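You operate a simulated robot arm through the tools that you are given. There is no shell and no other tool. Be economical: measure what you need, move in short steps, check, and stop when the job is done.

Carry out the task below with a simulated robot arm. There is one attempt and no reset: what you move stays moved.

## Task
Bring the lot off the ribbed belt to the yellow marks and pick out the stone.
Fine: selector to the ribbed belt for its jog, then back; the stone goes in the tub marked for it; the potatoes stay between the marks.

Only the result counts: the job must be done as asked and must still hold three seconds after the hand-in. Knocking over, shifting, dropping, spilling or breaking anything else fails it.

## Robot
A 7-joint arm with a fingered hand on a trunk, on a base that drives. Base frame: it is fixed to the floor where the robot stands at the start and does not move with it; the origin is under the middle of the robot, x ahead of it, y to its left, z up. Readings come in m, rad, newtons and seconds.
Its first joint turns from -1.204 to 3.002 rad. Places, roughly: belt isolator [-0.1, 0.8, 1.2]; belt selector switch [0.9, 0, 1.2]; direction dial of the ribbed belt [0.9, 3.5, 1.2]; direction lever of the black belt [1, -0.1, 1.2]; jog button of the black belt [1, 0, 1.1]; speed dial of the black belt [0.8, 0.1, 1.3]. Payload 5 kg.
The TCP is the grasp point between the finger pads, 0.032 m short of the fingertips. In the tool frame z runs along the fingers and y along their closing line. Largest opening 0.16 m; the body of the gripper starts 0.089 m behind the TCP. The gripper is a hand of 3 fingers: y runs from the thumb to the fingers, the wrist lies at [0, 0, -0.252] in the tool frame, and closing takes about 1.5 s.
Orientation is that of the tool frame in the base frame, as a unit quaternion [w, x, y, z]. With the fingers straight down and closing along the base's y, the tool's x points along the base's -x, its y along +y and its z along -z.

## Interface
- The arm moves only by the tool move_arm. Its argument "increments" is a list of rows, each an object of numbers (a shift or turn left out is 0, a gripper value left out holds the last): "dx", "dy", "dz": the shift along the base's x, y, z in units of 50 mm (1.0 is 50 mm); "rx", "ry", "rz": the turn, a rotation vector about the base's x, y, z in units of 6 degrees (1.0 is 6 degrees); "gripper": the opening in per cent of the stroke, from 0 (shut) to 100 (fully open). In form: [{"dx": .., "dy": .., "dz": .., "rx": .., "ry": .., "rz": .., "gripper": ..}, ...]. A call has 1 to 8 rows; each row shifts and turns the commanded pose from where the row before left it. A call with a number of a shift or a turn outside -1 to 1 is refused whole. Each row takes 0.2 s and may step no farther than 0.05 m and 0.15 rad from the row before; otherwise, or with a gripper value out of range, the whole call is refused. A pose out of reach is approached as far as the arm can. The call stops where the force on the tool passes 90 N (or 10 N more than at its start, if that is more) or the arm is blocked; 0.2 s more then pass. Each finger travels about 0.108 m/s and halts on what it meets, pressing with about 22 N; the grip force reading is that of the motor and also rises with nothing between the fingers. The clock runs only during rows and for 0.2 s after the last one: add rows that do not move to give the fingers time. The reply holds the time, the measured pose of the TCP, the force on the tool along the base axes, the opening and the grip force, in the units named above and with some noise, with the torque about the TCP (base axes, N m) and any sound that the robot's microphone picked up, and new pictures: "pictures" is both (left out), scene, wrist or none.
- Cameras (640 x 400 px; columns grow to the right, rows downward): "scene" is now at [0.1048, 0.0684, 1.613]; the picture's right is [0.78, -0.63, -0.00], its down [-0.37, -0.46, -0.81] and it looks along [0.51, 0.63, -0.59] (base axes); focal length 214 px, centre (320, 200). "wrist" rides on the gripper at [0.065, -0.004, -0.116] in the tool frame; the picture's right is [0.06, 1.00, 0.00], its down [-0.87, 0.05, -0.49] and it looks along [-0.49, 0.03, 0.87] (tool axes); focal length 261 px, centre (320, 200). There is no depth. A picture from a camera that has moved, and an enlarged one, comes with that camera's place and axes in the base frame and with its lens.
- raise_lower(by): slides the trunk up (or, below 0, down) by that many m; the arm and the scene camera ride with it, the base frame stays. It gives what a move gives, with no picture.
- base_move(legs): drives the robot by 1 to 6 legs, each [ahead, left, turn to the left] in m, m and rad, along the robot's own axes; the way and the turn of a leg run together, so that a leg with both is an arc; at most 1.5 m and 3.142 rad a leg. The arm and the cameras ride along, it lands a little off, and it stops where it bumps. It gives what a move gives, and a new picture of the scene camera.
- grasp_type(shape): the hand has 3 fingers and takes this shape, open, in about a second: jaw (thumb against the fingers, like two jaws); tri (thumb and two fingers); tip (a fingertip pinch); poke (one finger out to press); point (the index stretched); flat (the hand flat); cup (the hand cupped); fist (a fist). The gripper value then closes the fingers along that shape, each until it touches; the sizes above hold for jaw. It gives what a move gives, with no picture.
- turn_head(pan, tilt): turns the head with the scene camera to pan (to the left, within 1.501 rad either way) and tilt (down, from -0.506 to 1.204), counted from straight ahead of the robot. It gives what a move gives, and a new picture of the scene camera.
- close_up(camera, box): a new picture of the part [left, top, right, bottom] of that camera's present view, enlarged. It takes no simulated time.
- sign_off(): hands the job in; it is judged then, once.

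Go step by step. Nothing tells you exact positions but the pictures and the camera data: compare them with the known pose of the tool, close in by small moves and look again before you grip or let go. The budget is 120 turns and 260 pictures, counting those below and the enlarged ones. Unless the task says otherwise, let go and move clear before handing in, and close with one line.

The tools are called after "Call:" as name(argument=value, ...) on one line, values as JSON. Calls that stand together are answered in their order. move_arm: Moves the arm, as the interface text tells. Its arguments: {"type":"object","properties":{"increments":{"type":"array","items":{"type":"object","properties":{"dx":{"type":"number"},"dy":{"type":"number"},"dz":{"type":"number"},"rx":{"type":"number"},"ry":{"type":"number"},"rz":{"type":"number"},"gripper":{"type":"number"}}}},"pictures":{"type":"string","enum":["both","scene","wrist","none"]}},"required":["increments"]} The other tools are called the same way: raise_lower (by) slides the trunk up or down; grasp_type (shape) gives the hand a shape; base_move (legs) drives the base; turn_head (pan, tilt) turns the head that bears the scene camera; close_up (camera, box) takes an enlarged picture of a part of a camera's view; sign_off () hands the job in.

At the start:

```text
clock: 0.0
position: [0.5691, 0.1424, 1.4141]
tcp_rot: [-0.001, 0.0, 1.0, 0.0]
force: [0.3, -1.2, 0.0]
moment: [0.0, 0.01, 0.02]
gripper_width: 0.16
grasp_force: 0.1
shape: jaw
trunk travel left (down, up): [-0.775, 0.165]
robot x, y, heading: [-0.0012, 0.0009, -0.003]
head pan, tilt: [0.89, 0.634]
```

scene: 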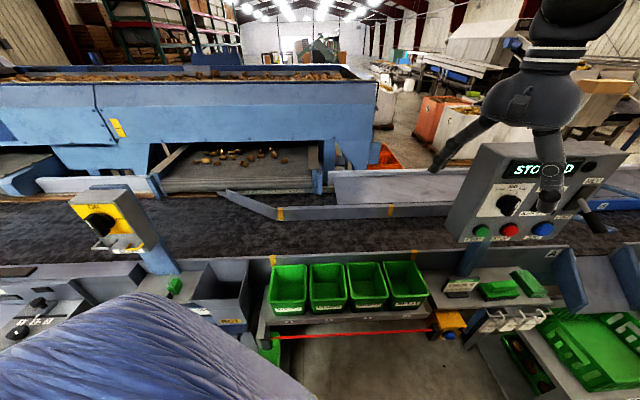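
wrist: 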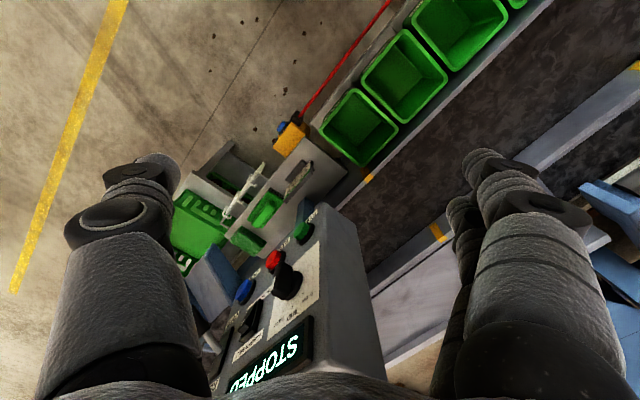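

I see a control box on the right with a "STOPPED" display, a yellow isolator on the left, the black belt crossing, a ribbed belt behind with potatoes, and green tubs. First I look closely at the labels.

Call:
close_up(camera="scene", box=[440, 130, 640, 255])

Call:
close_up(camera="scene", box=[60, 180, 260, 305])

Call:
close_up(camera="scene", box=[250, 240, 450, 365])

Call:
close_up(camera="scene", box=[140, 125, 340, 250])

```text
3.20 times, centred on (540, 192) of scene
camera zoom: at [0.1048, 0.0684, 1.613], right [0.78, -0.63, 0.0], down [-0.37, -0.46, -0.81], along [0.51, 0.63, -0.59], focal length 686 px, centre (-384, 224)
```

zoom: 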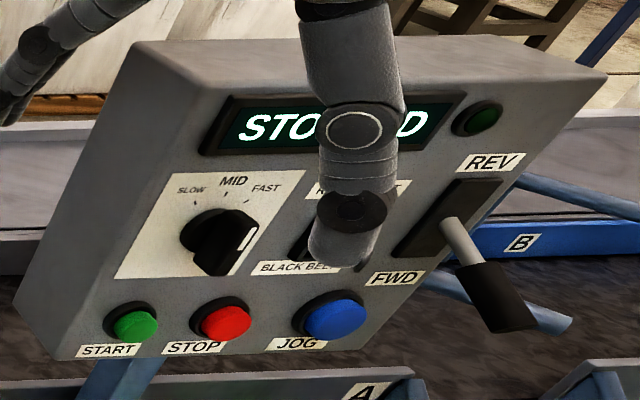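

```text
3.20 times, centred on (160, 242) of scene
camera zoom: at [0.1048, 0.0684, 1.613], right [0.78, -0.63, 0.0], down [-0.37, -0.46, -0.81], along [0.51, 0.63, -0.59], focal length 686 px, centre (832, 64)
```

zoom: 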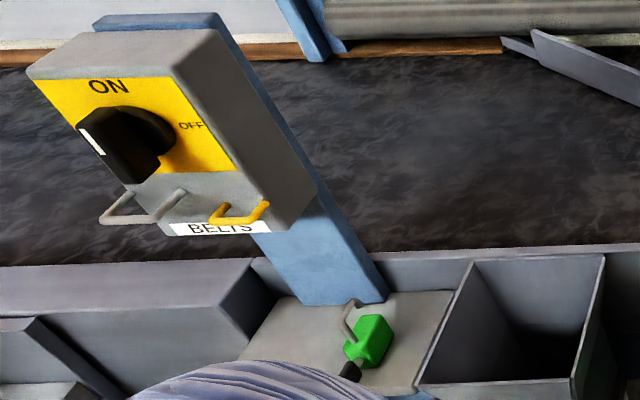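

```text
3.20 times, centred on (350, 302) of scene
camera zoom: at [0.1048, 0.0684, 1.613], right [0.78, -0.63, 0.0], down [-0.37, -0.46, -0.81], along [0.51, 0.63, -0.59], focal length 686 px, centre (224, -128)
```

zoom: 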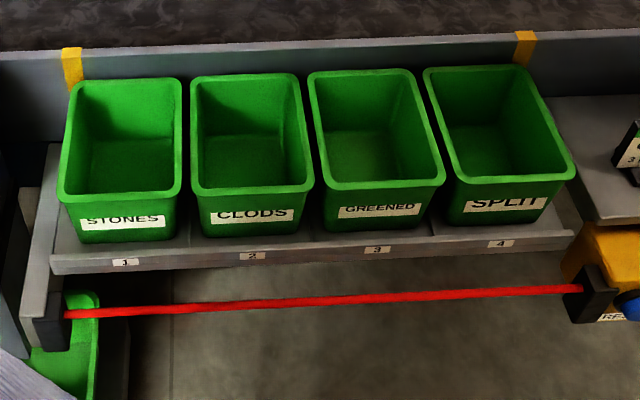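

```text
3.20 times, centred on (240, 188) of scene
camera zoom: at [0.1048, 0.0684, 1.613], right [0.78, -0.63, 0.0], down [-0.37, -0.46, -0.81], along [0.51, 0.63, -0.59], focal length 686 px, centre (576, 240)
```

zoom: 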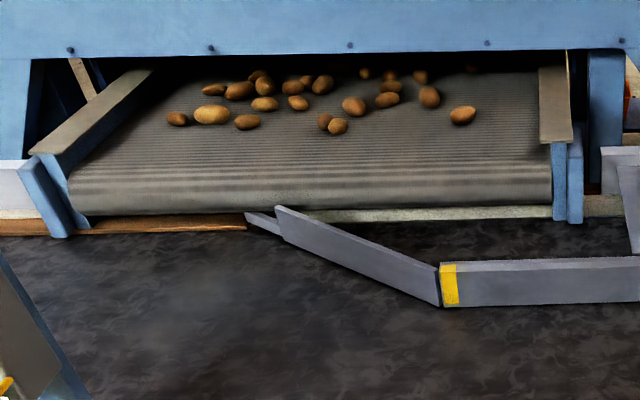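

I'll look more directly at the control panel, and at the ribbed belt's far dial.

Call:
turn_head(pan=0.0, tilt=0.4)

Call:
turn_head(pan=1.3, tilt=0.3)

```text
clock: 1.2
position: [0.5704, 0.1408, 1.4151]
tcp_rot: [0.0, 0.0, 1.0, 0.0]
force: [-0.5, 0.7, 0.6]
moment: [-0.04, 0.02, -0.02]
gripper_width: 0.1599
grasp_force: 0.1
shape: jaw
trunk travel left (down, up): [-0.775, 0.165]
robot x, y, heading: [0.0006, -0.0029, -0.0]
head pan, tilt: [0.0, 0.4]
camera scene: at [0.1425, 0.0005, 1.6341], right [0.0, -1.0, 0.0], down [-0.39, 0.0, -0.92], along [0.92, 0.0, -0.39], focal length 214 px, centre (320, 200)
```

scene: 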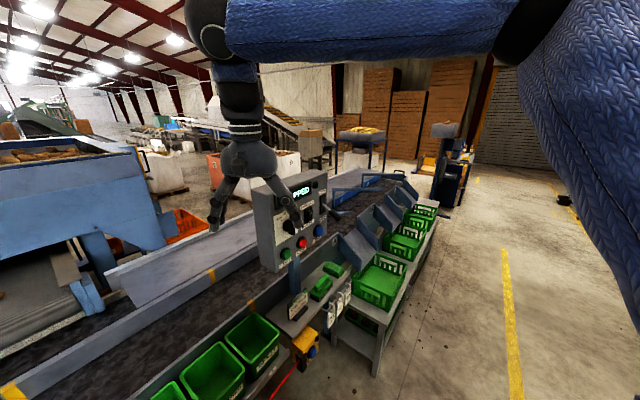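

```text
clock: 2.7
position: [0.5694, 0.1409, 1.4137]
tcp_rot: [0.001, 0.0, 1.0, 0.0]
force: [0.3, -0.1, -0.5]
moment: [0.01, -0.02, 0.02]
gripper_width: 0.1602
grasp_force: 0.0
shape: jaw
trunk travel left (down, up): [-0.775, 0.165]
robot x, y, heading: [-0.0027, -0.0025, 0.002]
head pan, tilt: [1.3, 0.3]
camera scene: at [0.0749, 0.0904, 1.6434], right [0.96, -0.27, 0.0], down [-0.08, -0.28, -0.96], along [0.26, 0.92, -0.3], focal length 214 px, centre (320, 200)
```

scene: 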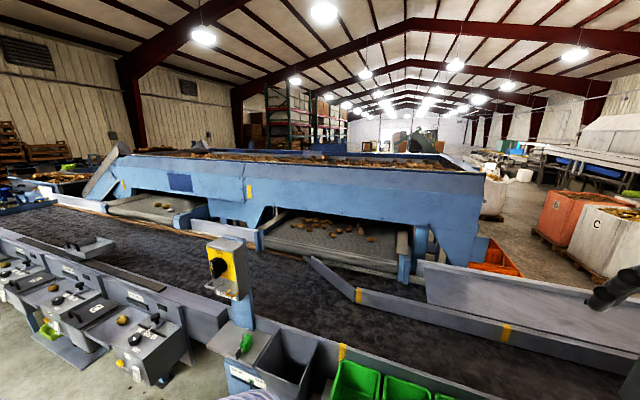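

Two ribbed outlets; the lot sits on the nearer one. I'll shift the hand left so it doesn't hide the panel, and look at the panel.

Call:
move_arm(increments=[{"dy": 1}, {"dy": 1}, {"dy": 1}, {"dy": 1}, {"dy": 1}], pictures="none")

Call:
turn_head(pan=0.2, tilt=0.5)

Call:
close_up(camera="scene", box=[260, 120, 420, 220])

```text
clock: 3.9
position: [0.5689, 0.3952, 1.4131]
tcp_rot: [0.0, 0.0, 1.0, 0.0]
force: [0.3, 0.8, -0.5]
moment: [-0.07, -0.05, -0.01]
gripper_width: 0.1596
grasp_force: 0.0
shape: jaw
trunk travel left (down, up): [-0.775, 0.165]
robot x, y, heading: [-0.0017, 0.0016, -0.001]
head pan, tilt: [1.3, 0.3]
```

```text
clock: 5.2
position: [0.57, 0.391, 1.4139]
tcp_rot: [0.0, 0.001, 1.0, 0.0]
force: [0.6, -0.4, -0.8]
moment: [-0.02, -0.01, 0.02]
gripper_width: 0.16
grasp_force: 0.0
shape: jaw
trunk travel left (down, up): [-0.775, 0.165]
robot x, y, heading: [0.0022, -0.0026, -0.002]
head pan, tilt: [0.201, 0.499]
camera scene: at [0.139, 0.0188, 1.625], right [0.2, -0.98, 0.0], down [-0.47, -0.1, -0.88], along [0.86, 0.18, -0.48], focal length 214 px, centre (320, 200)
```

scene: 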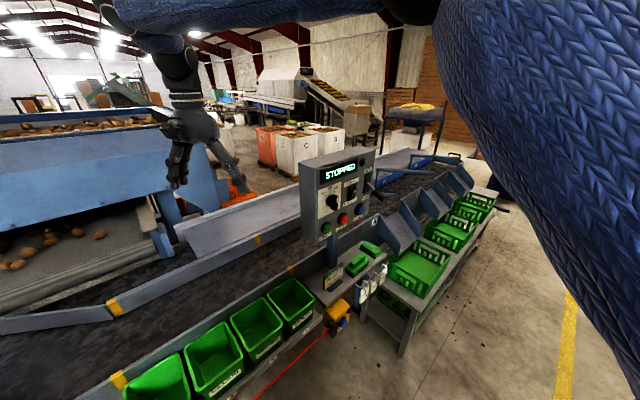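

```text
4.00 times, centred on (340, 170) of scene
camera zoom: at [0.139, 0.0188, 1.625], right [0.2, -0.98, 0.0], down [-0.47, -0.1, -0.88], along [0.86, 0.18, -0.48], focal length 858 px, centre (240, 320)
```

zoom: 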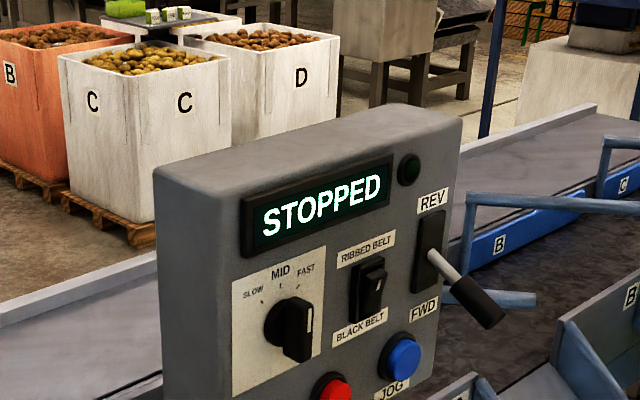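

Triangulating: JOG ≈ (0.965, 0.005, 1.134), START ≈ (0.78, 0.127, 1.15), rocker near (0.93, 0.05, 1.24); the panel faces about (-0.55,-0.83). I set the poke hand, and orient it towards the panel.

Call:
grasp_type(shape="poke")

Call:
move_arm(increments=[{"dy": -1, "rz": -0.9}, {"dy": -1, "rz": -0.9}, {"dy": -1, "rz": -0.9}, {"dy": -1, "rz": -0.9}, {"dy": -1, "rz": -0.9}, {"dy": -1, "rz": -1}, {"dy": -1}, {"dy": -1}], pictures="none")

Call:
move_arm(increments=[{"dy": -1, "rx": 0.835, "ry": -0.55}, {"dy": -1, "rx": 0.835, "ry": -0.55}, {"dy": -1, "rx": 0.835, "ry": -0.55}, {"dy": -0.5, "rx": 0.835, "ry": -0.55}, {"rx": 0.835, "ry": -0.55}, {"rx": 0.835, "ry": -0.55}, {"rx": 0.835, "ry": -0.55}, {"rx": 0.835, "ry": -0.55}], pictures="both")

```text
clock: 6.1
position: [0.5701, 0.3915, 1.4136]
tcp_rot: [0.0, 0.0, 1.0, -0.001]
force: [0.5, 0.1, 0.3]
moment: [0.0, -0.01, 0.0]
gripper_width: 0.0
grasp_force: 0.1
shape: poke
trunk travel left (down, up): [-0.775, 0.165]
robot x, y, heading: [0.0023, 0.0007, -0.004]
head pan, tilt: [0.201, 0.499]
```

```text
clock: 7.9
position: [0.568, -0.0111, 1.415]
tcp_rot: [-0.001, 0.284, 0.959, 0.002]
force: [-0.3, -0.7, 0.5]
moment: [0.1, -0.02, 0.01]
gripper_width: 0.0001
grasp_force: 0.1
shape: poke
trunk travel left (down, up): [-0.775, 0.165]
robot x, y, heading: [0.0023, 0.0023, -0.003]
head pan, tilt: [0.201, 0.499]
```

```text
clock: 9.7
position: [0.5687, -0.1846, 1.4137]
tcp_rot: [0.119, 0.259, 0.876, 0.39]
force: [-0.6, -0.2, 0.0]
moment: [0.01, -0.01, -0.02]
gripper_width: 0.0
grasp_force: 0.1
shape: poke
trunk travel left (down, up): [-0.775, 0.165]
robot x, y, heading: [-0.0054, 0.0042, -0.005]
head pan, tilt: [0.201, 0.499]
camera scene: at [0.1381, 0.0167, 1.6252], right [0.2, -0.98, 0.0], down [-0.47, -0.09, -0.88], along [0.86, 0.18, -0.48], focal length 214 px, centre (320, 200)
camera wrist: at [0.4653, -0.2246, 1.4889], right [0.31, 0.59, 0.74], down [0.55, -0.75, 0.37], along [0.78, 0.29, -0.56], focal length 261 px, centre (320, 200)
```

scene: 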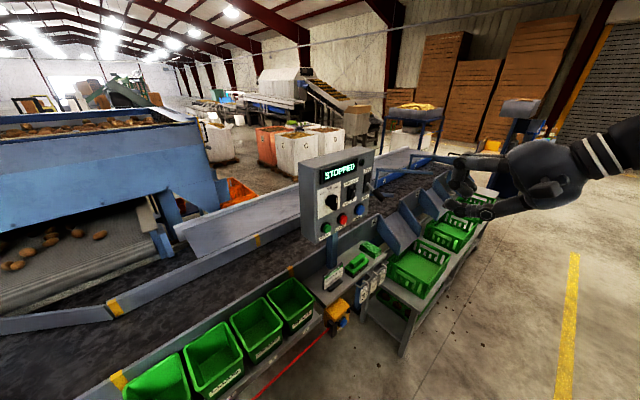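
wrist: 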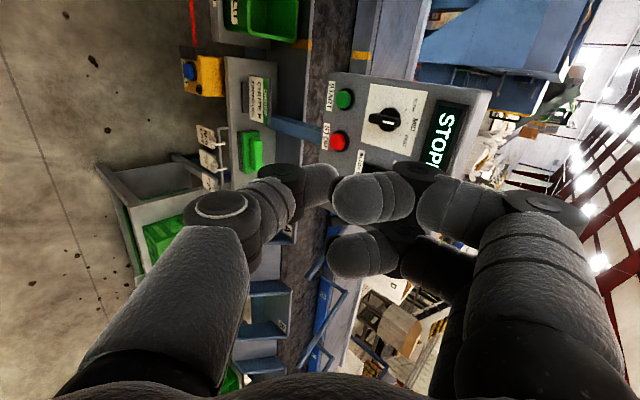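

Call:
close_up(camera="wrist", box=[300, 60, 500, 185])

Call:
close_up(camera="scene", box=[420, 110, 580, 230])

Call:
close_up(camera="scene", box=[300, 145, 390, 245])

```text
3.20 times, centred on (400, 122) of wrist
camera zoom: at [0.4653, -0.2246, 1.4889], right [0.31, 0.59, 0.74], down [0.55, -0.75, 0.37], along [0.78, 0.29, -0.56], focal length 834 px, centre (64, 448)
```

zoom: 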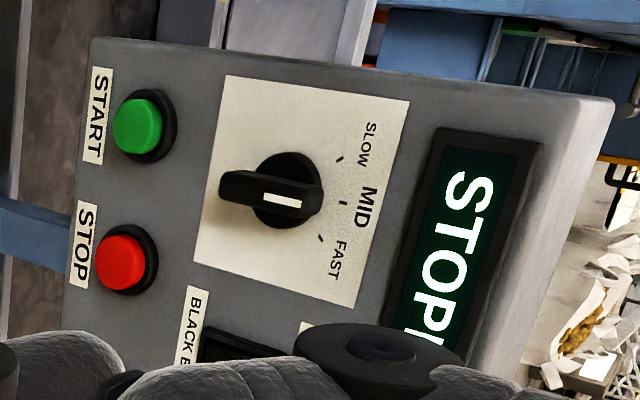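

```text
3.33 times, centred on (500, 170) of scene
camera zoom: at [0.1381, 0.0167, 1.6252], right [0.2, -0.98, 0.0], down [-0.47, -0.09, -0.88], along [0.86, 0.18, -0.48], focal length 715 px, centre (-280, 300)
```

zoom: 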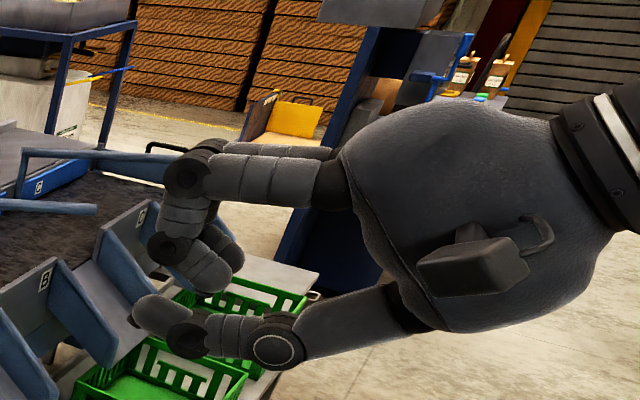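

```text
4.00 times, centred on (345, 195) of scene
camera zoom: at [0.1381, 0.0167, 1.6252], right [0.2, -0.98, 0.0], down [-0.47, -0.09, -0.88], along [0.86, 0.18, -0.48], focal length 858 px, centre (220, 220)
```

zoom: 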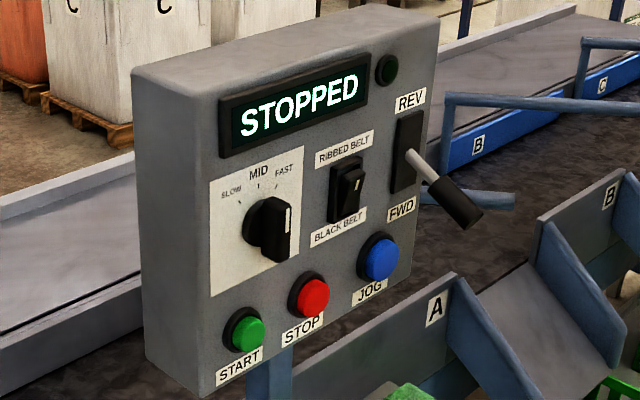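

The dial is at MID and the lever seems to be at FWD. All fingers look curled, so I check what opening does and finish the tilt.

Call:
move_arm(increments=[{"rx": 0.835, "ry": -0.55, "gripper": 100}, {"rx": 0.835, "ry": -0.55}, {"rx": 0.835, "ry": -0.55}, {"rx": 0.5, "ry": -0.33}, {}, {}], pictures="both")

Call:
close_up(camera="scene", box=[420, 110, 580, 230])

Call:
grasp_type(shape="point")

Call:
close_up(camera="scene", box=[420, 110, 580, 230])

Call:
close_up(camera="wrist", box=[0, 0, 640, 400])

```text
clock: 11.1
position: [0.5684, -0.1844, 1.4146]
tcp_rot: [0.165, 0.234, 0.787, 0.547]
force: [-0.3, 0.4, -0.1]
moment: [0.0, 0.0, 0.02]
gripper_width: 0.0002
grasp_force: 0.0
shape: poke
trunk travel left (down, up): [-0.775, 0.165]
robot x, y, heading: [0.0013, 0.0005, -0.003]
head pan, tilt: [0.201, 0.499]
camera scene: at [0.1385, 0.0178, 1.625], right [0.2, -0.98, 0.0], down [-0.47, -0.09, -0.88], along [0.86, 0.18, -0.48], focal length 214 px, centre (320, 200)
camera wrist: at [0.4547, -0.2409, 1.4506], right [0.13, 0.33, 0.94], down [0.48, -0.85, 0.23], along [0.87, 0.42, -0.27], focal length 261 px, centre (320, 200)
```

scene: 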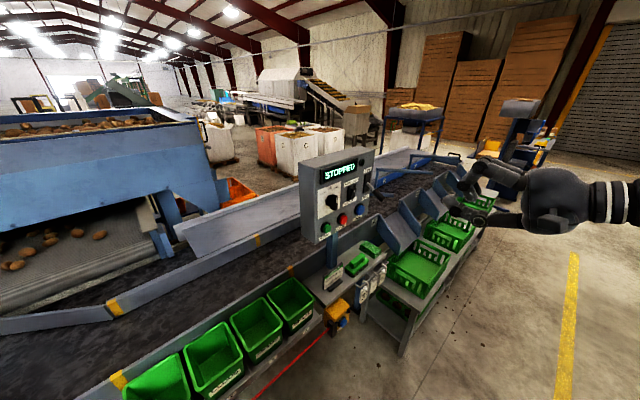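
wrist: 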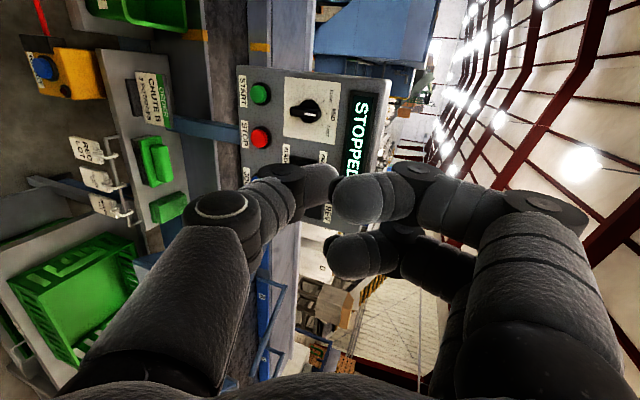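

```text
3.33 times, centred on (500, 170) of scene
camera zoom: at [0.1385, 0.0178, 1.625], right [0.2, -0.98, 0.0], down [-0.47, -0.09, -0.88], along [0.86, 0.18, -0.48], focal length 715 px, centre (-280, 300)
```

zoom: 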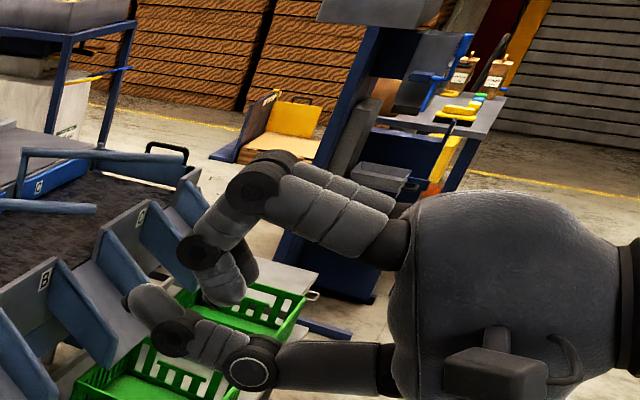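

```text
clock: 12.0
position: [0.5689, -0.1841, 1.4135]
tcp_rot: [0.166, 0.233, 0.788, 0.546]
force: [0.4, -0.3, 0.2]
moment: [0.0, -0.01, 0.01]
gripper_width: 0.0001
grasp_force: 0.1
shape: point
trunk travel left (down, up): [-0.775, 0.165]
robot x, y, heading: [0.0007, 0.0005, -0.0]
head pan, tilt: [0.201, 0.499]
```

```text
3.33 times, centred on (500, 170) of scene
camera zoom: at [0.1388, 0.0181, 1.625], right [0.2, -0.98, 0.0], down [-0.47, -0.1, -0.88], along [0.86, 0.18, -0.48], focal length 715 px, centre (-280, 300)
```

zoom: 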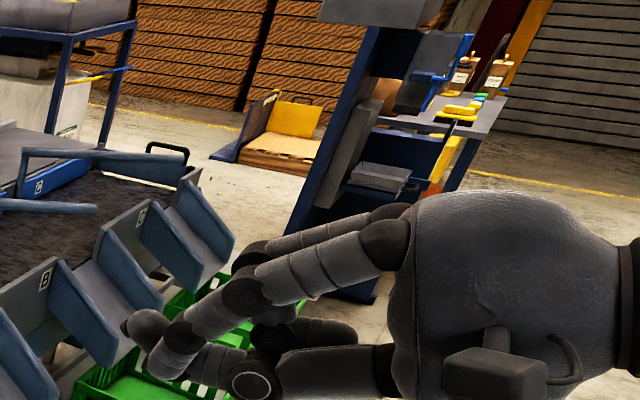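

```text
1.00 times, centred on (320, 200) of wrist (not enlarged: the box is as wide or as high as the picture)
camera zoom: at [0.4551, -0.2405, 1.4505], right [0.13, 0.33, 0.94], down [0.48, -0.85, 0.23], along [0.86, 0.42, -0.27], focal length 261 px, centre (320, 200)
```

zoom: 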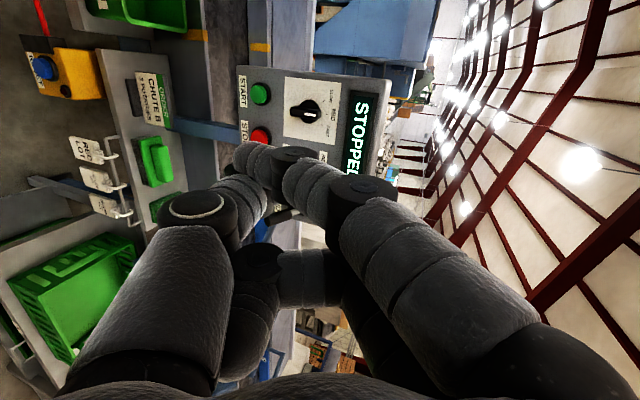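

Call:
close_up(camera="scene", box=[445, 170, 509, 210])

Call:
close_up(camera="wrist", box=[200, 50, 392, 170])

```text
10.00 times, centred on (477, 190) of scene
camera zoom: at [0.1388, 0.0181, 1.625], right [0.2, -0.98, 0.0], down [-0.47, -0.1, -0.88], along [0.86, 0.18, -0.48], focal length 2145 px, centre (-1250, 300)
```

zoom: 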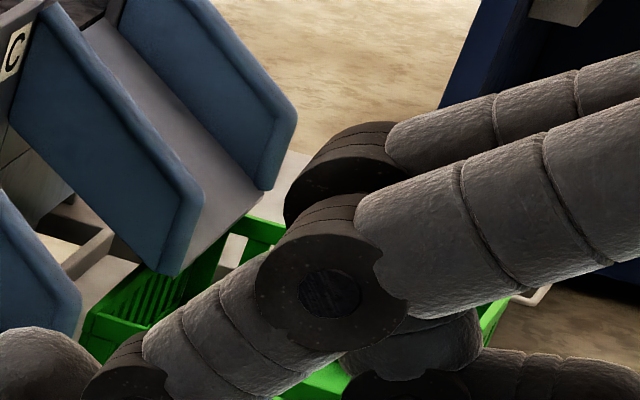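

```text
3.33 times, centred on (296, 110) of wrist
camera zoom: at [0.4551, -0.2405, 1.4505], right [0.13, 0.33, 0.94], down [0.48, -0.85, 0.23], along [0.86, 0.42, -0.27], focal length 869 px, centre (400, 500)
```

zoom: 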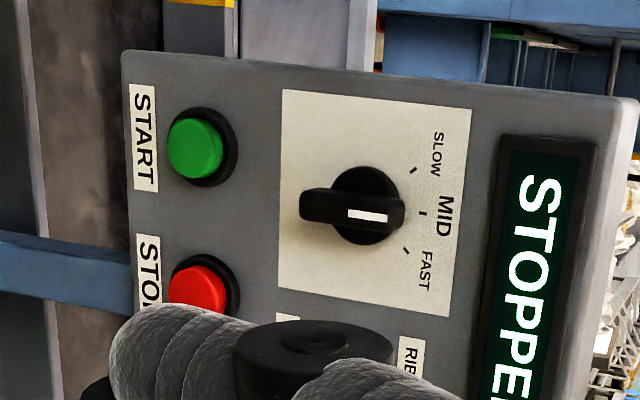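

Call:
close_up(camera="scene", box=[424, 180, 504, 230])

Call:
close_up(camera="wrist", box=[160, 130, 352, 250])

```text
8.00 times, centred on (464, 205) of scene
camera zoom: at [0.1388, 0.0181, 1.625], right [0.2, -0.98, 0.0], down [-0.47, -0.1, -0.88], along [0.86, 0.18, -0.48], focal length 1716 px, centre (-832, 160)
```

zoom: 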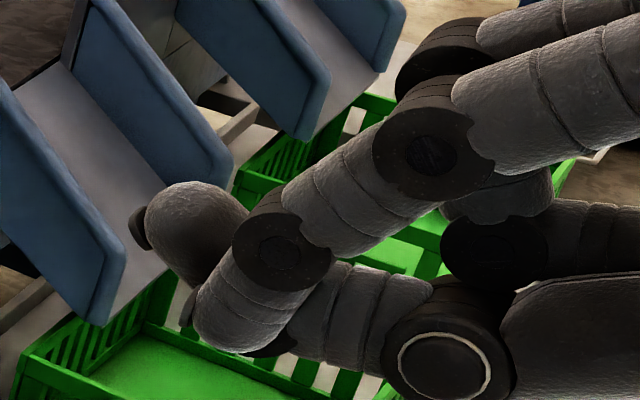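

```text
3.33 times, centred on (256, 190) of wrist
camera zoom: at [0.4551, -0.2405, 1.4505], right [0.13, 0.33, 0.94], down [0.48, -0.85, 0.23], along [0.86, 0.42, -0.27], focal length 869 px, centre (533, 233)
```

zoom: 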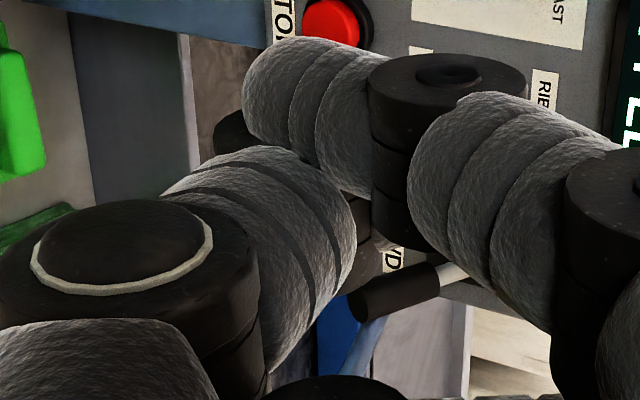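

The "point" finger bends; a closed fingertip pinch may make a cleaner, well-defined poker. I try "tip" closed.

Call:
grasp_type(shape="tip")

Call:
move_arm(increments=[{"gripper": 0}, {}, {}, {}, {}, {}, {}, {}], pictures="wrist")

Call:
close_up(camera="scene", box=[424, 155, 520, 215])

```text
clock: 12.9
position: [0.5694, -0.1829, 1.4147]
tcp_rot: [0.165, 0.233, 0.787, 0.546]
force: [0.1, -0.4, 0.0]
moment: [0.0, 0.01, -0.02]
gripper_width: 0.16
grasp_force: 0.1
shape: tip
trunk travel left (down, up): [-0.775, 0.165]
robot x, y, heading: [-0.0036, -0.0013, 0.002]
head pan, tilt: [0.201, 0.499]
```

```text
clock: 14.7
position: [0.5703, -0.1837, 1.414]
tcp_rot: [0.165, 0.234, 0.787, 0.547]
force: [-0.3, -0.1, 0.7]
moment: [0.01, -0.01, -0.02]
gripper_width: 0.0
grasp_force: 21.9
shape: tip
trunk travel left (down, up): [-0.775, 0.165]
robot x, y, heading: [-0.0032, -0.0028, 0.004]
head pan, tilt: [0.201, 0.499]
camera wrist: at [0.4551, -0.2404, 1.4505], right [0.13, 0.33, 0.94], down [0.48, -0.85, 0.23], along [0.86, 0.42, -0.27], focal length 261 px, centre (320, 200)
```

wrist: 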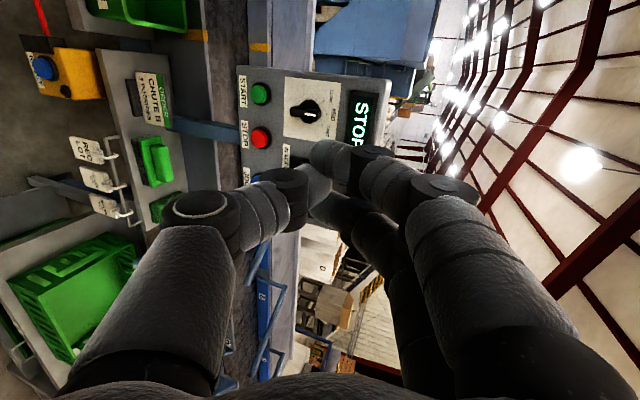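

```text
6.67 times, centred on (472, 185) of scene
camera zoom: at [0.1389, 0.0182, 1.625], right [0.2, -0.98, 0.0], down [-0.47, -0.1, -0.88], along [0.86, 0.18, -0.48], focal length 1430 px, centre (-693, 300)
```

zoom: 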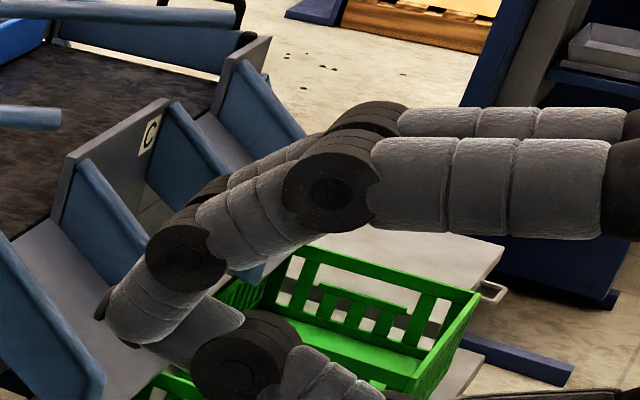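

The closed "tip" beak is well-defined (tip 0.03 m past the TCP). Rocker's upper half ≈ (0.953, 0.056, 1.243) on a nearly vertical face; I go to a standoff 8 cm out from it.

Call:
move_arm(increments=[{"dx": 0.8, "dy": 0.37, "dz": -0.4}, {"dx": 0.8, "dy": 0.37, "dz": -0.4}, {"dx": 0.8, "dy": 0.37, "dz": -0.4}, {"dx": 0.8, "dy": 0.37, "dz": -0.4}, {"dx": 0.8, "dy": 0.37, "dz": -0.4}, {"dx": 0.8, "dy": 0.37, "dz": -0.4}, {"dx": 0.8, "dy": 0.37, "dz": -0.4}, {"dx": 0.8, "dy": 0.37, "dz": -0.4}], pictures="both")

Call:
close_up(camera="scene", box=[300, 145, 396, 205])

```text
clock: 16.5
position: [0.8892, -0.0344, 1.2516]
tcp_rot: [0.166, 0.234, 0.788, 0.545]
force: [0.5, 0.1, 0.2]
moment: [-0.03, -0.04, 0.04]
gripper_width: 0.0
grasp_force: 22.1
shape: tip
trunk travel left (down, up): [-0.775, 0.165]
robot x, y, heading: [-0.0011, -0.0041, 0.001]
head pan, tilt: [0.201, 0.499]
camera scene: at [0.1411, 0.0193, 1.6248], right [0.2, -0.98, 0.0], down [-0.47, -0.1, -0.88], along [0.86, 0.17, -0.48], focal length 214 px, centre (320, 200)
camera wrist: at [0.7757, -0.0907, 1.2887], right [0.14, 0.33, 0.93], down [0.48, -0.85, 0.23], along [0.86, 0.42, -0.27], focal length 261 px, centre (320, 200)
```

scene: 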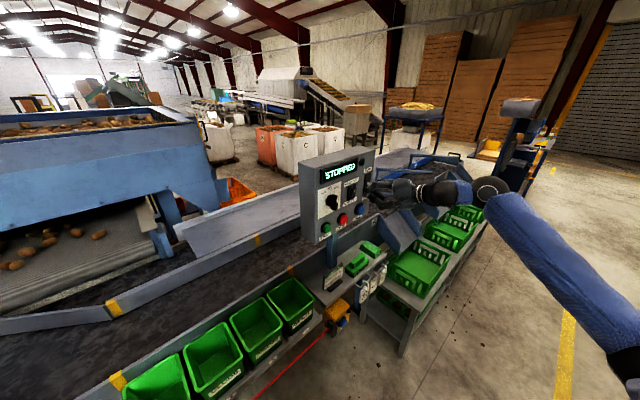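
wrist: 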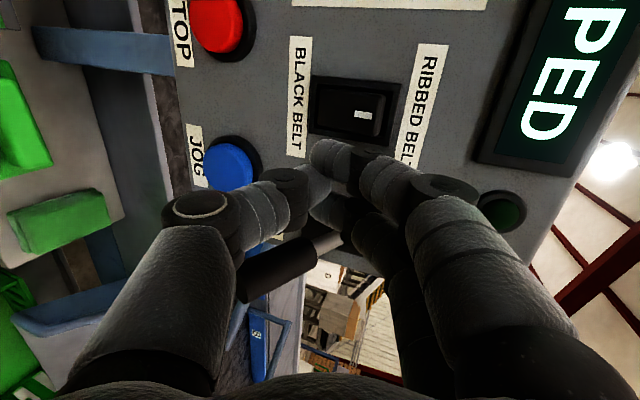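

```text
6.67 times, centred on (348, 175) of scene
camera zoom: at [0.1411, 0.0193, 1.6248], right [0.2, -0.98, 0.0], down [-0.47, -0.1, -0.88], along [0.86, 0.17, -0.48], focal length 1430 px, centre (133, 367)
```

zoom: 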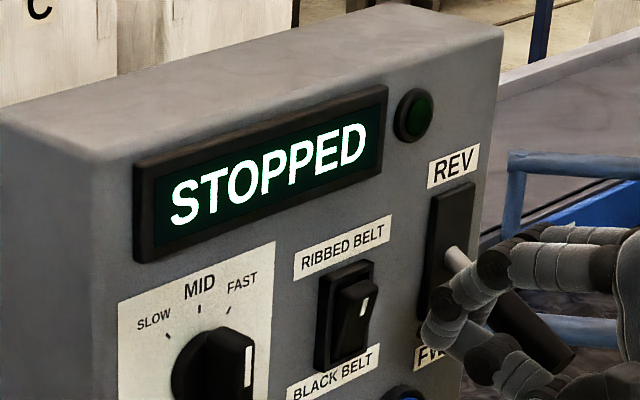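

Refined fix: rocker centre ≈ (0.904, 0.044, 1.249). I shift 3 cm left and 2.6 cm up so the beak faces its upper (RIBBED) half.

Call:
move_arm(increments=[{"dx": -0.52, "dy": 0.34, "dz": 0.52}, {"dx": 0.33, "dy": 0.5}], pictures="wrist")

Call:
close_up(camera="scene", box=[300, 145, 396, 205])

```text
clock: 17.1
position: [0.8807, 0.0073, 1.279]
tcp_rot: [0.165, 0.235, 0.788, 0.545]
force: [0.4, 0.5, -0.5]
moment: [0.0, -0.02, -0.02]
gripper_width: 0.0001
grasp_force: 21.8
shape: tip
trunk travel left (down, up): [-0.775, 0.165]
robot x, y, heading: [0.0024, 0.0009, -0.001]
head pan, tilt: [0.201, 0.499]
camera wrist: at [0.7665, -0.0493, 1.3164], right [0.14, 0.33, 0.93], down [0.48, -0.85, 0.23], along [0.87, 0.42, -0.27], focal length 261 px, centre (320, 200)
```

wrist: 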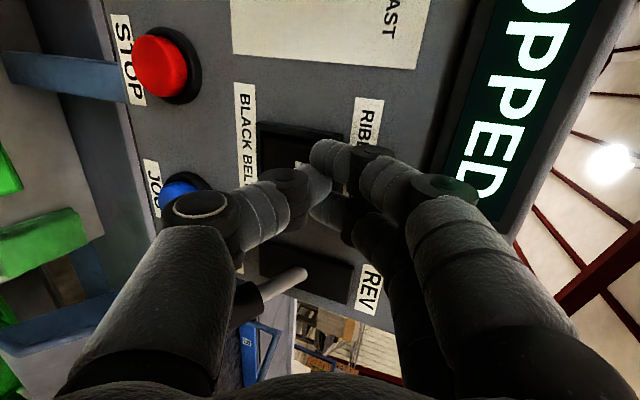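

```text
6.67 times, centred on (348, 175) of scene
camera zoom: at [0.1412, 0.019, 1.6247], right [0.2, -0.98, 0.0], down [-0.47, -0.1, -0.88], along [0.86, 0.17, -0.48], focal length 1430 px, centre (133, 367)
```

zoom: 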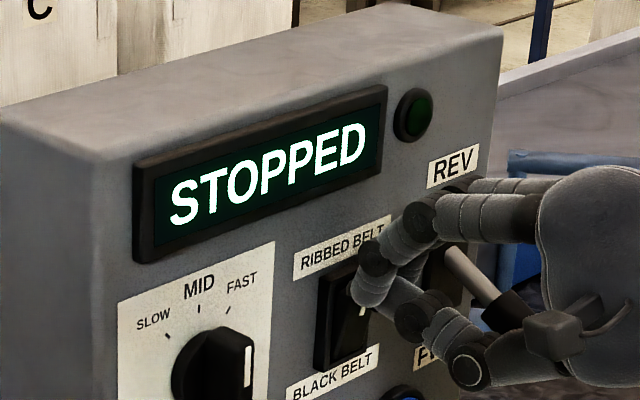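

Call:
move_arm(increments=[{"dx": 0.11, "dy": 0.167}, {"dx": 0.11, "dy": 0.167}], pictures="wrist")

Call:
close_up(camera="scene", box=[300, 145, 396, 205])

```text
clock: 17.7
position: [0.8859, 0.0168, 1.2815]
tcp_rot: [0.166, 0.233, 0.787, 0.546]
force: [-40.9, -36.1, 0.5]
moment: [-0.64, 0.71, -0.01]
gripper_width: 0.0
grasp_force: 22.5
shape: tip
trunk travel left (down, up): [-0.775, 0.165]
robot x, y, heading: [0.003, 0.0009, -0.005]
head pan, tilt: [0.201, 0.499]
camera wrist: at [0.7714, -0.0393, 1.3187], right [0.13, 0.33, 0.94], down [0.48, -0.85, 0.23], along [0.87, 0.42, -0.27], focal length 261 px, centre (320, 200)
```

wrist: 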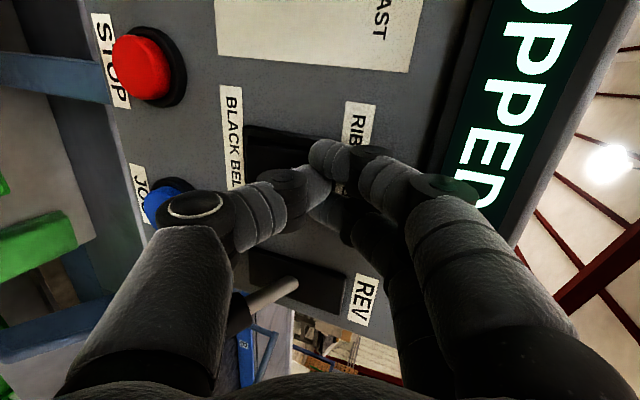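

```text
6.67 times, centred on (348, 175) of scene
camera zoom: at [0.1345, 0.0134, 1.6254], right [0.2, -0.98, 0.0], down [-0.47, -0.09, -0.88], along [0.86, 0.17, -0.48], focal length 1430 px, centre (133, 367)
```

zoom: 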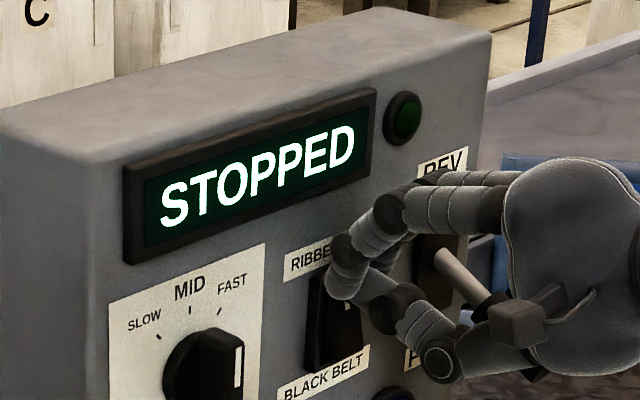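

Firm contact (~55 N). I back off and check whether the rocker flipped.

Call:
move_arm(increments=[{"dx": -0.33, "dy": -0.5}, {"dx": -0.55, "dy": -0.8}, {"dx": -0.3, "dy": -0.5}], pictures="wrist")

Call:
close_up(camera="scene", box=[300, 145, 396, 205])

Call:
close_up(camera="wrist", box=[240, 40, 432, 160])

```text
clock: 18.5
position: [0.8337, -0.0635, 1.2797]
tcp_rot: [0.165, 0.233, 0.787, 0.546]
force: [1.4, -0.9, -0.3]
moment: [-0.03, 0.0, 0.0]
gripper_width: 0.0
grasp_force: 22.1
shape: tip
trunk travel left (down, up): [-0.775, 0.165]
robot x, y, heading: [0.0018, 0.0026, 0.001]
head pan, tilt: [0.201, 0.499]
camera wrist: at [0.719, -0.1212, 1.3159], right [0.13, 0.33, 0.94], down [0.49, -0.84, 0.23], along [0.86, 0.42, -0.27], focal length 261 px, centre (320, 200)
```

wrist: 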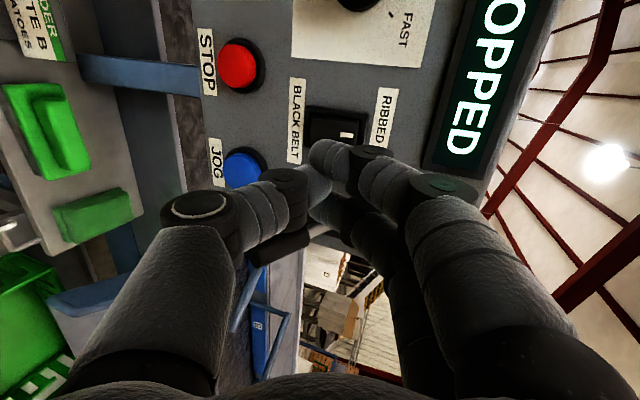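

```text
6.67 times, centred on (348, 175) of scene
camera zoom: at [0.1398, 0.0192, 1.6249], right [0.2, -0.98, 0.0], down [-0.47, -0.1, -0.88], along [0.86, 0.18, -0.48], focal length 1430 px, centre (133, 367)
```

zoom: 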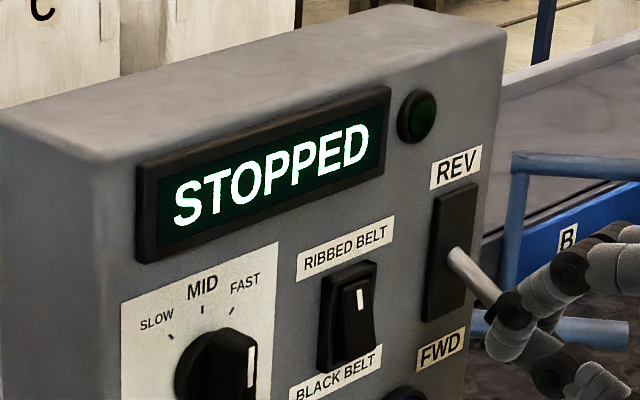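

```text
3.33 times, centred on (336, 100) of wrist
camera zoom: at [0.719, -0.1212, 1.3159], right [0.13, 0.33, 0.94], down [0.49, -0.84, 0.23], along [0.86, 0.42, -0.27], focal length 869 px, centre (267, 533)
```

zoom: 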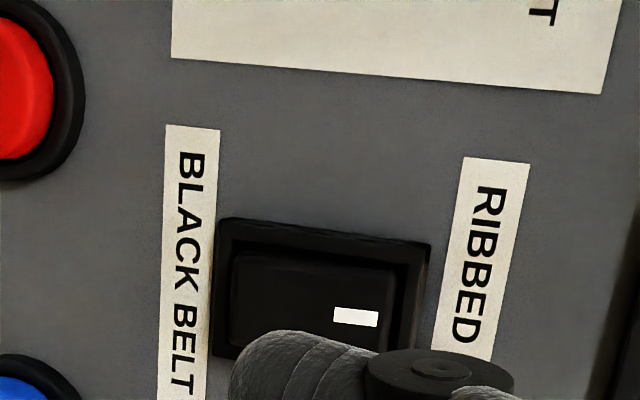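

The rocker's lower end now stands out, so it flipped to RIBBED. Next the JOG button at (0.962, 0.010, 1.135); I go to a standoff slightly left of centre to keep clear of the lever, and aim the head to see both panel and belt.

Call:
move_arm(increments=[{"dx": 0.3, "dz": -0.6}, {"dx": 0.3, "dz": -0.6}, {"dx": 0.3, "dz": -0.6}, {"dx": 0.3, "dz": -0.6}, {"dx": 0.2, "dz": -0.25}], pictures="wrist")

Call:
turn_head(pan=0.6, tilt=0.55)

Call:
close_up(camera="scene", box=[400, 140, 528, 240])

```text
clock: 19.7
position: [0.9029, -0.0681, 1.147]
tcp_rot: [0.165, 0.233, 0.788, 0.546]
force: [0.0, -0.4, 0.1]
moment: [0.04, 0.01, 0.0]
gripper_width: 0.0002
grasp_force: 21.9
shape: tip
trunk travel left (down, up): [-0.775, 0.165]
robot x, y, heading: [-0.003, -0.0022, -0.001]
head pan, tilt: [0.201, 0.499]
camera wrist: at [0.7881, -0.1239, 1.1836], right [0.13, 0.33, 0.94], down [0.48, -0.85, 0.23], along [0.86, 0.42, -0.27], focal length 261 px, centre (320, 200)
```

wrist: 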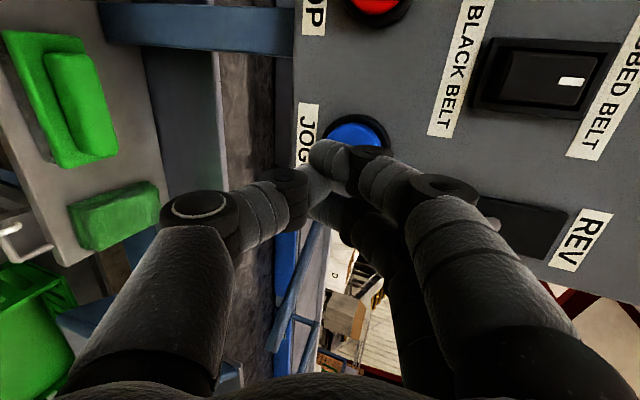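

```text
clock: 20.6
position: [0.9024, -0.0669, 1.1477]
tcp_rot: [0.165, 0.234, 0.787, 0.546]
force: [0.0, 0.0, -0.3]
moment: [-0.01, -0.02, 0.0]
gripper_width: 0.0001
grasp_force: 22.4
shape: tip
trunk travel left (down, up): [-0.775, 0.165]
robot x, y, heading: [0.0011, -0.002, 0.003]
head pan, tilt: [0.6, 0.55]
camera scene: at [0.1241, 0.0509, 1.6204], right [0.56, -0.83, 0.0], down [-0.43, -0.29, -0.85], along [0.7, 0.48, -0.52], focal length 214 px, centre (320, 200)
```

scene: 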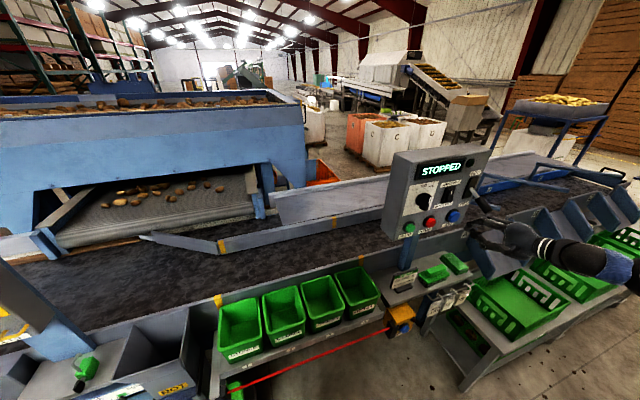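

```text
4.00 times, centred on (464, 190) of scene
camera zoom: at [0.1241, 0.0509, 1.6204], right [0.56, -0.83, 0.0], down [-0.43, -0.29, -0.85], along [0.7, 0.48, -0.52], focal length 858 px, centre (-256, 240)
```

zoom: 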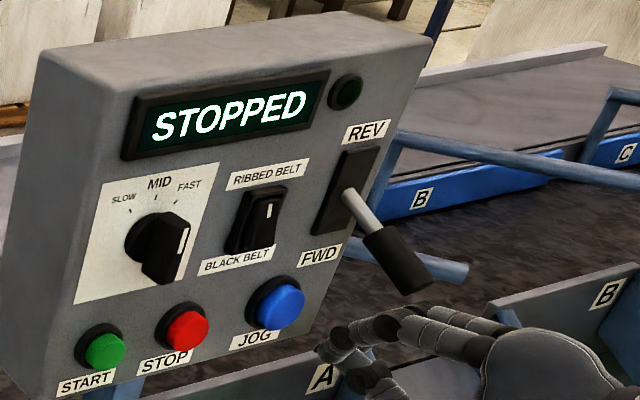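

Call:
move_arm(increments=[{"dx": -0.1, "dy": 0.06}, {"dx": 0.25, "dy": 0.39}, {"dx": 0.2, "dy": 0.31}], pictures="wrist")

Call:
close_up(camera="scene", box=[400, 140, 528, 240])

```text
clock: 21.4
position: [0.9208, -0.0285, 1.1465]
tcp_rot: [0.167, 0.233, 0.787, 0.546]
force: [0.5, 0.1, -0.2]
moment: [-0.01, 0.02, -0.01]
gripper_width: 0.0
grasp_force: 22.2
shape: tip
trunk travel left (down, up): [-0.775, 0.165]
robot x, y, heading: [0.0023, -0.0011, 0.001]
head pan, tilt: [0.6, 0.55]
camera wrist: at [0.806, -0.0862, 1.1835], right [0.13, 0.33, 0.93], down [0.48, -0.85, 0.23], along [0.87, 0.42, -0.27], focal length 261 px, centre (320, 200)
```

wrist: 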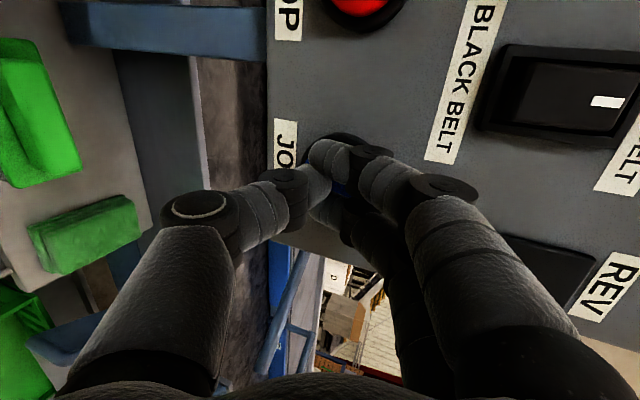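

```text
4.00 times, centred on (464, 190) of scene
camera zoom: at [0.124, 0.051, 1.6204], right [0.56, -0.83, 0.0], down [-0.43, -0.29, -0.85], along [0.7, 0.48, -0.52], focal length 858 px, centre (-256, 240)
```

zoom: 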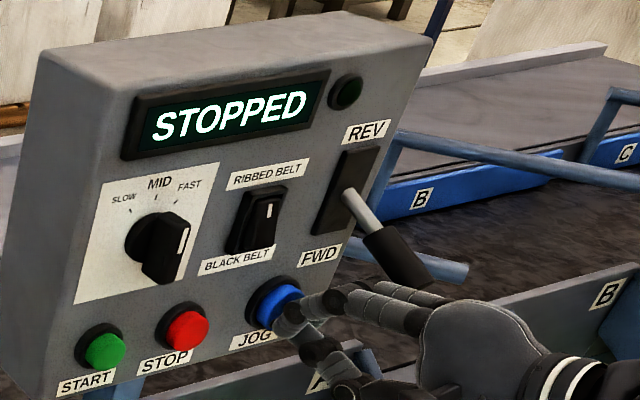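

Tip is just in front of the button. I press gently and watch the display and the belt.

Call:
move_arm(increments=[{"dx": 0.1, "dy": 0.17, "dz": 0.12}, {"dx": 0.1, "dy": 0.17}], pictures="scene")

Call:
close_up(camera="scene", box=[400, 140, 528, 240])

```text
clock: 22.0
position: [0.9281, -0.0167, 1.1548]
tcp_rot: [0.167, 0.234, 0.787, 0.546]
force: [-24.3, -24.5, -0.1]
moment: [-0.38, 0.36, -0.1]
gripper_width: 0.0
grasp_force: 22.7
shape: tip
trunk travel left (down, up): [-0.775, 0.165]
robot x, y, heading: [0.0037, -0.0023, -0.004]
head pan, tilt: [0.6, 0.55]
heard: click
camera scene: at [0.1219, 0.0475, 1.6205], right [0.56, -0.83, 0.0], down [-0.43, -0.29, -0.85], along [0.7, 0.48, -0.52], focal length 214 px, centre (320, 200)
```

scene: 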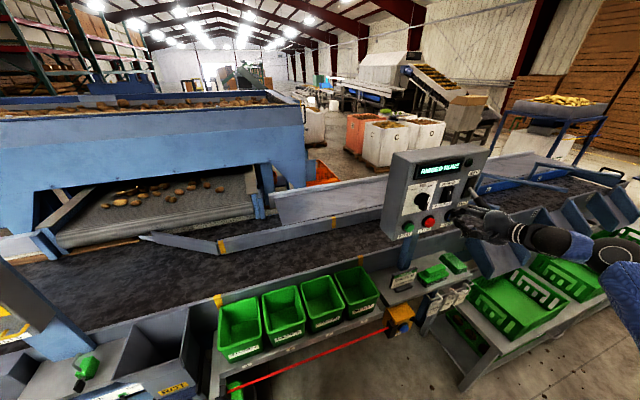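

```text
4.00 times, centred on (464, 190) of scene
camera zoom: at [0.1219, 0.0475, 1.6205], right [0.56, -0.83, 0.0], down [-0.43, -0.29, -0.85], along [0.7, 0.48, -0.52], focal length 858 px, centre (-256, 240)
```

zoom: 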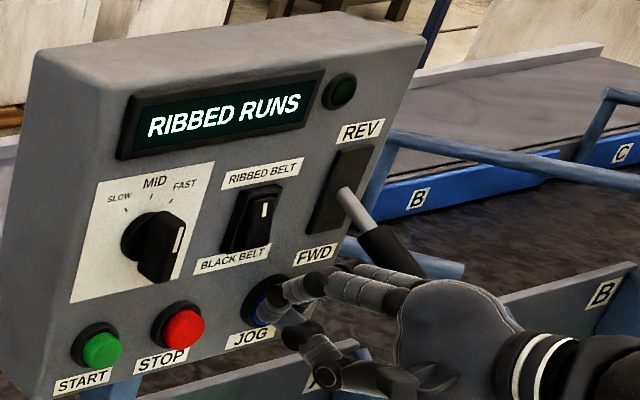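

"RIBBED RUNS" and a click. I hold a little and watch which way the lot goes.

Call:
move_arm(increments=[{}, {}, {}], pictures="scene")

Call:
close_up(camera="scene", box=[20, 160, 280, 300])

```text
clock: 22.8
position: [0.9277, -0.0151, 1.1555]
tcp_rot: [0.166, 0.234, 0.786, 0.547]
force: [-24.5, -34.9, -4.2]
moment: [-0.68, 0.47, -0.36]
gripper_width: 0.0001
grasp_force: 21.5
shape: tip
trunk travel left (down, up): [-0.775, 0.165]
robot x, y, heading: [-0.0036, 0.0012, 0.002]
head pan, tilt: [0.6, 0.55]
camera scene: at [0.1217, 0.0466, 1.6207], right [0.56, -0.83, 0.0], down [-0.43, -0.29, -0.85], along [0.7, 0.48, -0.52], focal length 214 px, centre (320, 200)
```

scene: 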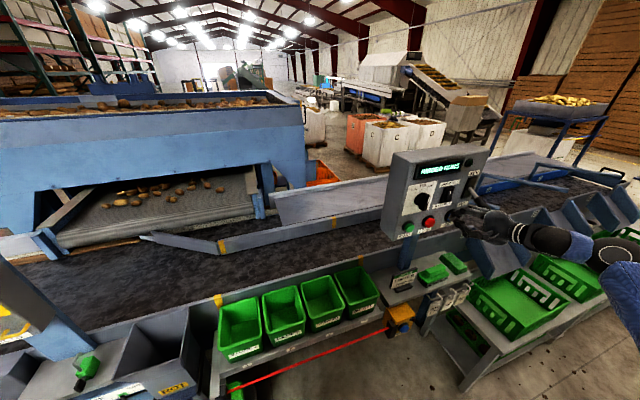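

```text
2.46 times, centred on (150, 230) of scene
camera zoom: at [0.1217, 0.0466, 1.6207], right [0.56, -0.83, 0.0], down [-0.43, -0.29, -0.85], along [0.7, 0.48, -0.52], focal length 528 px, centre (738, 126)
```

zoom: 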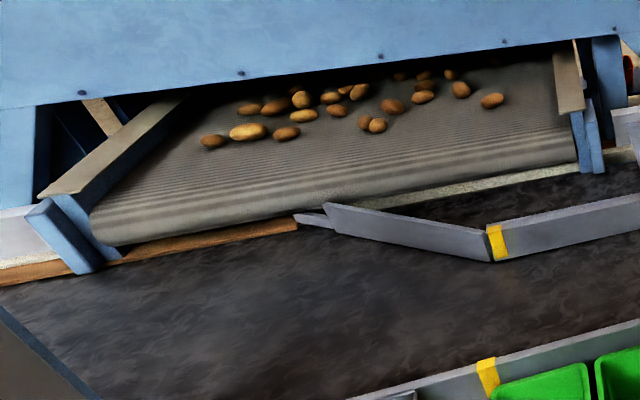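

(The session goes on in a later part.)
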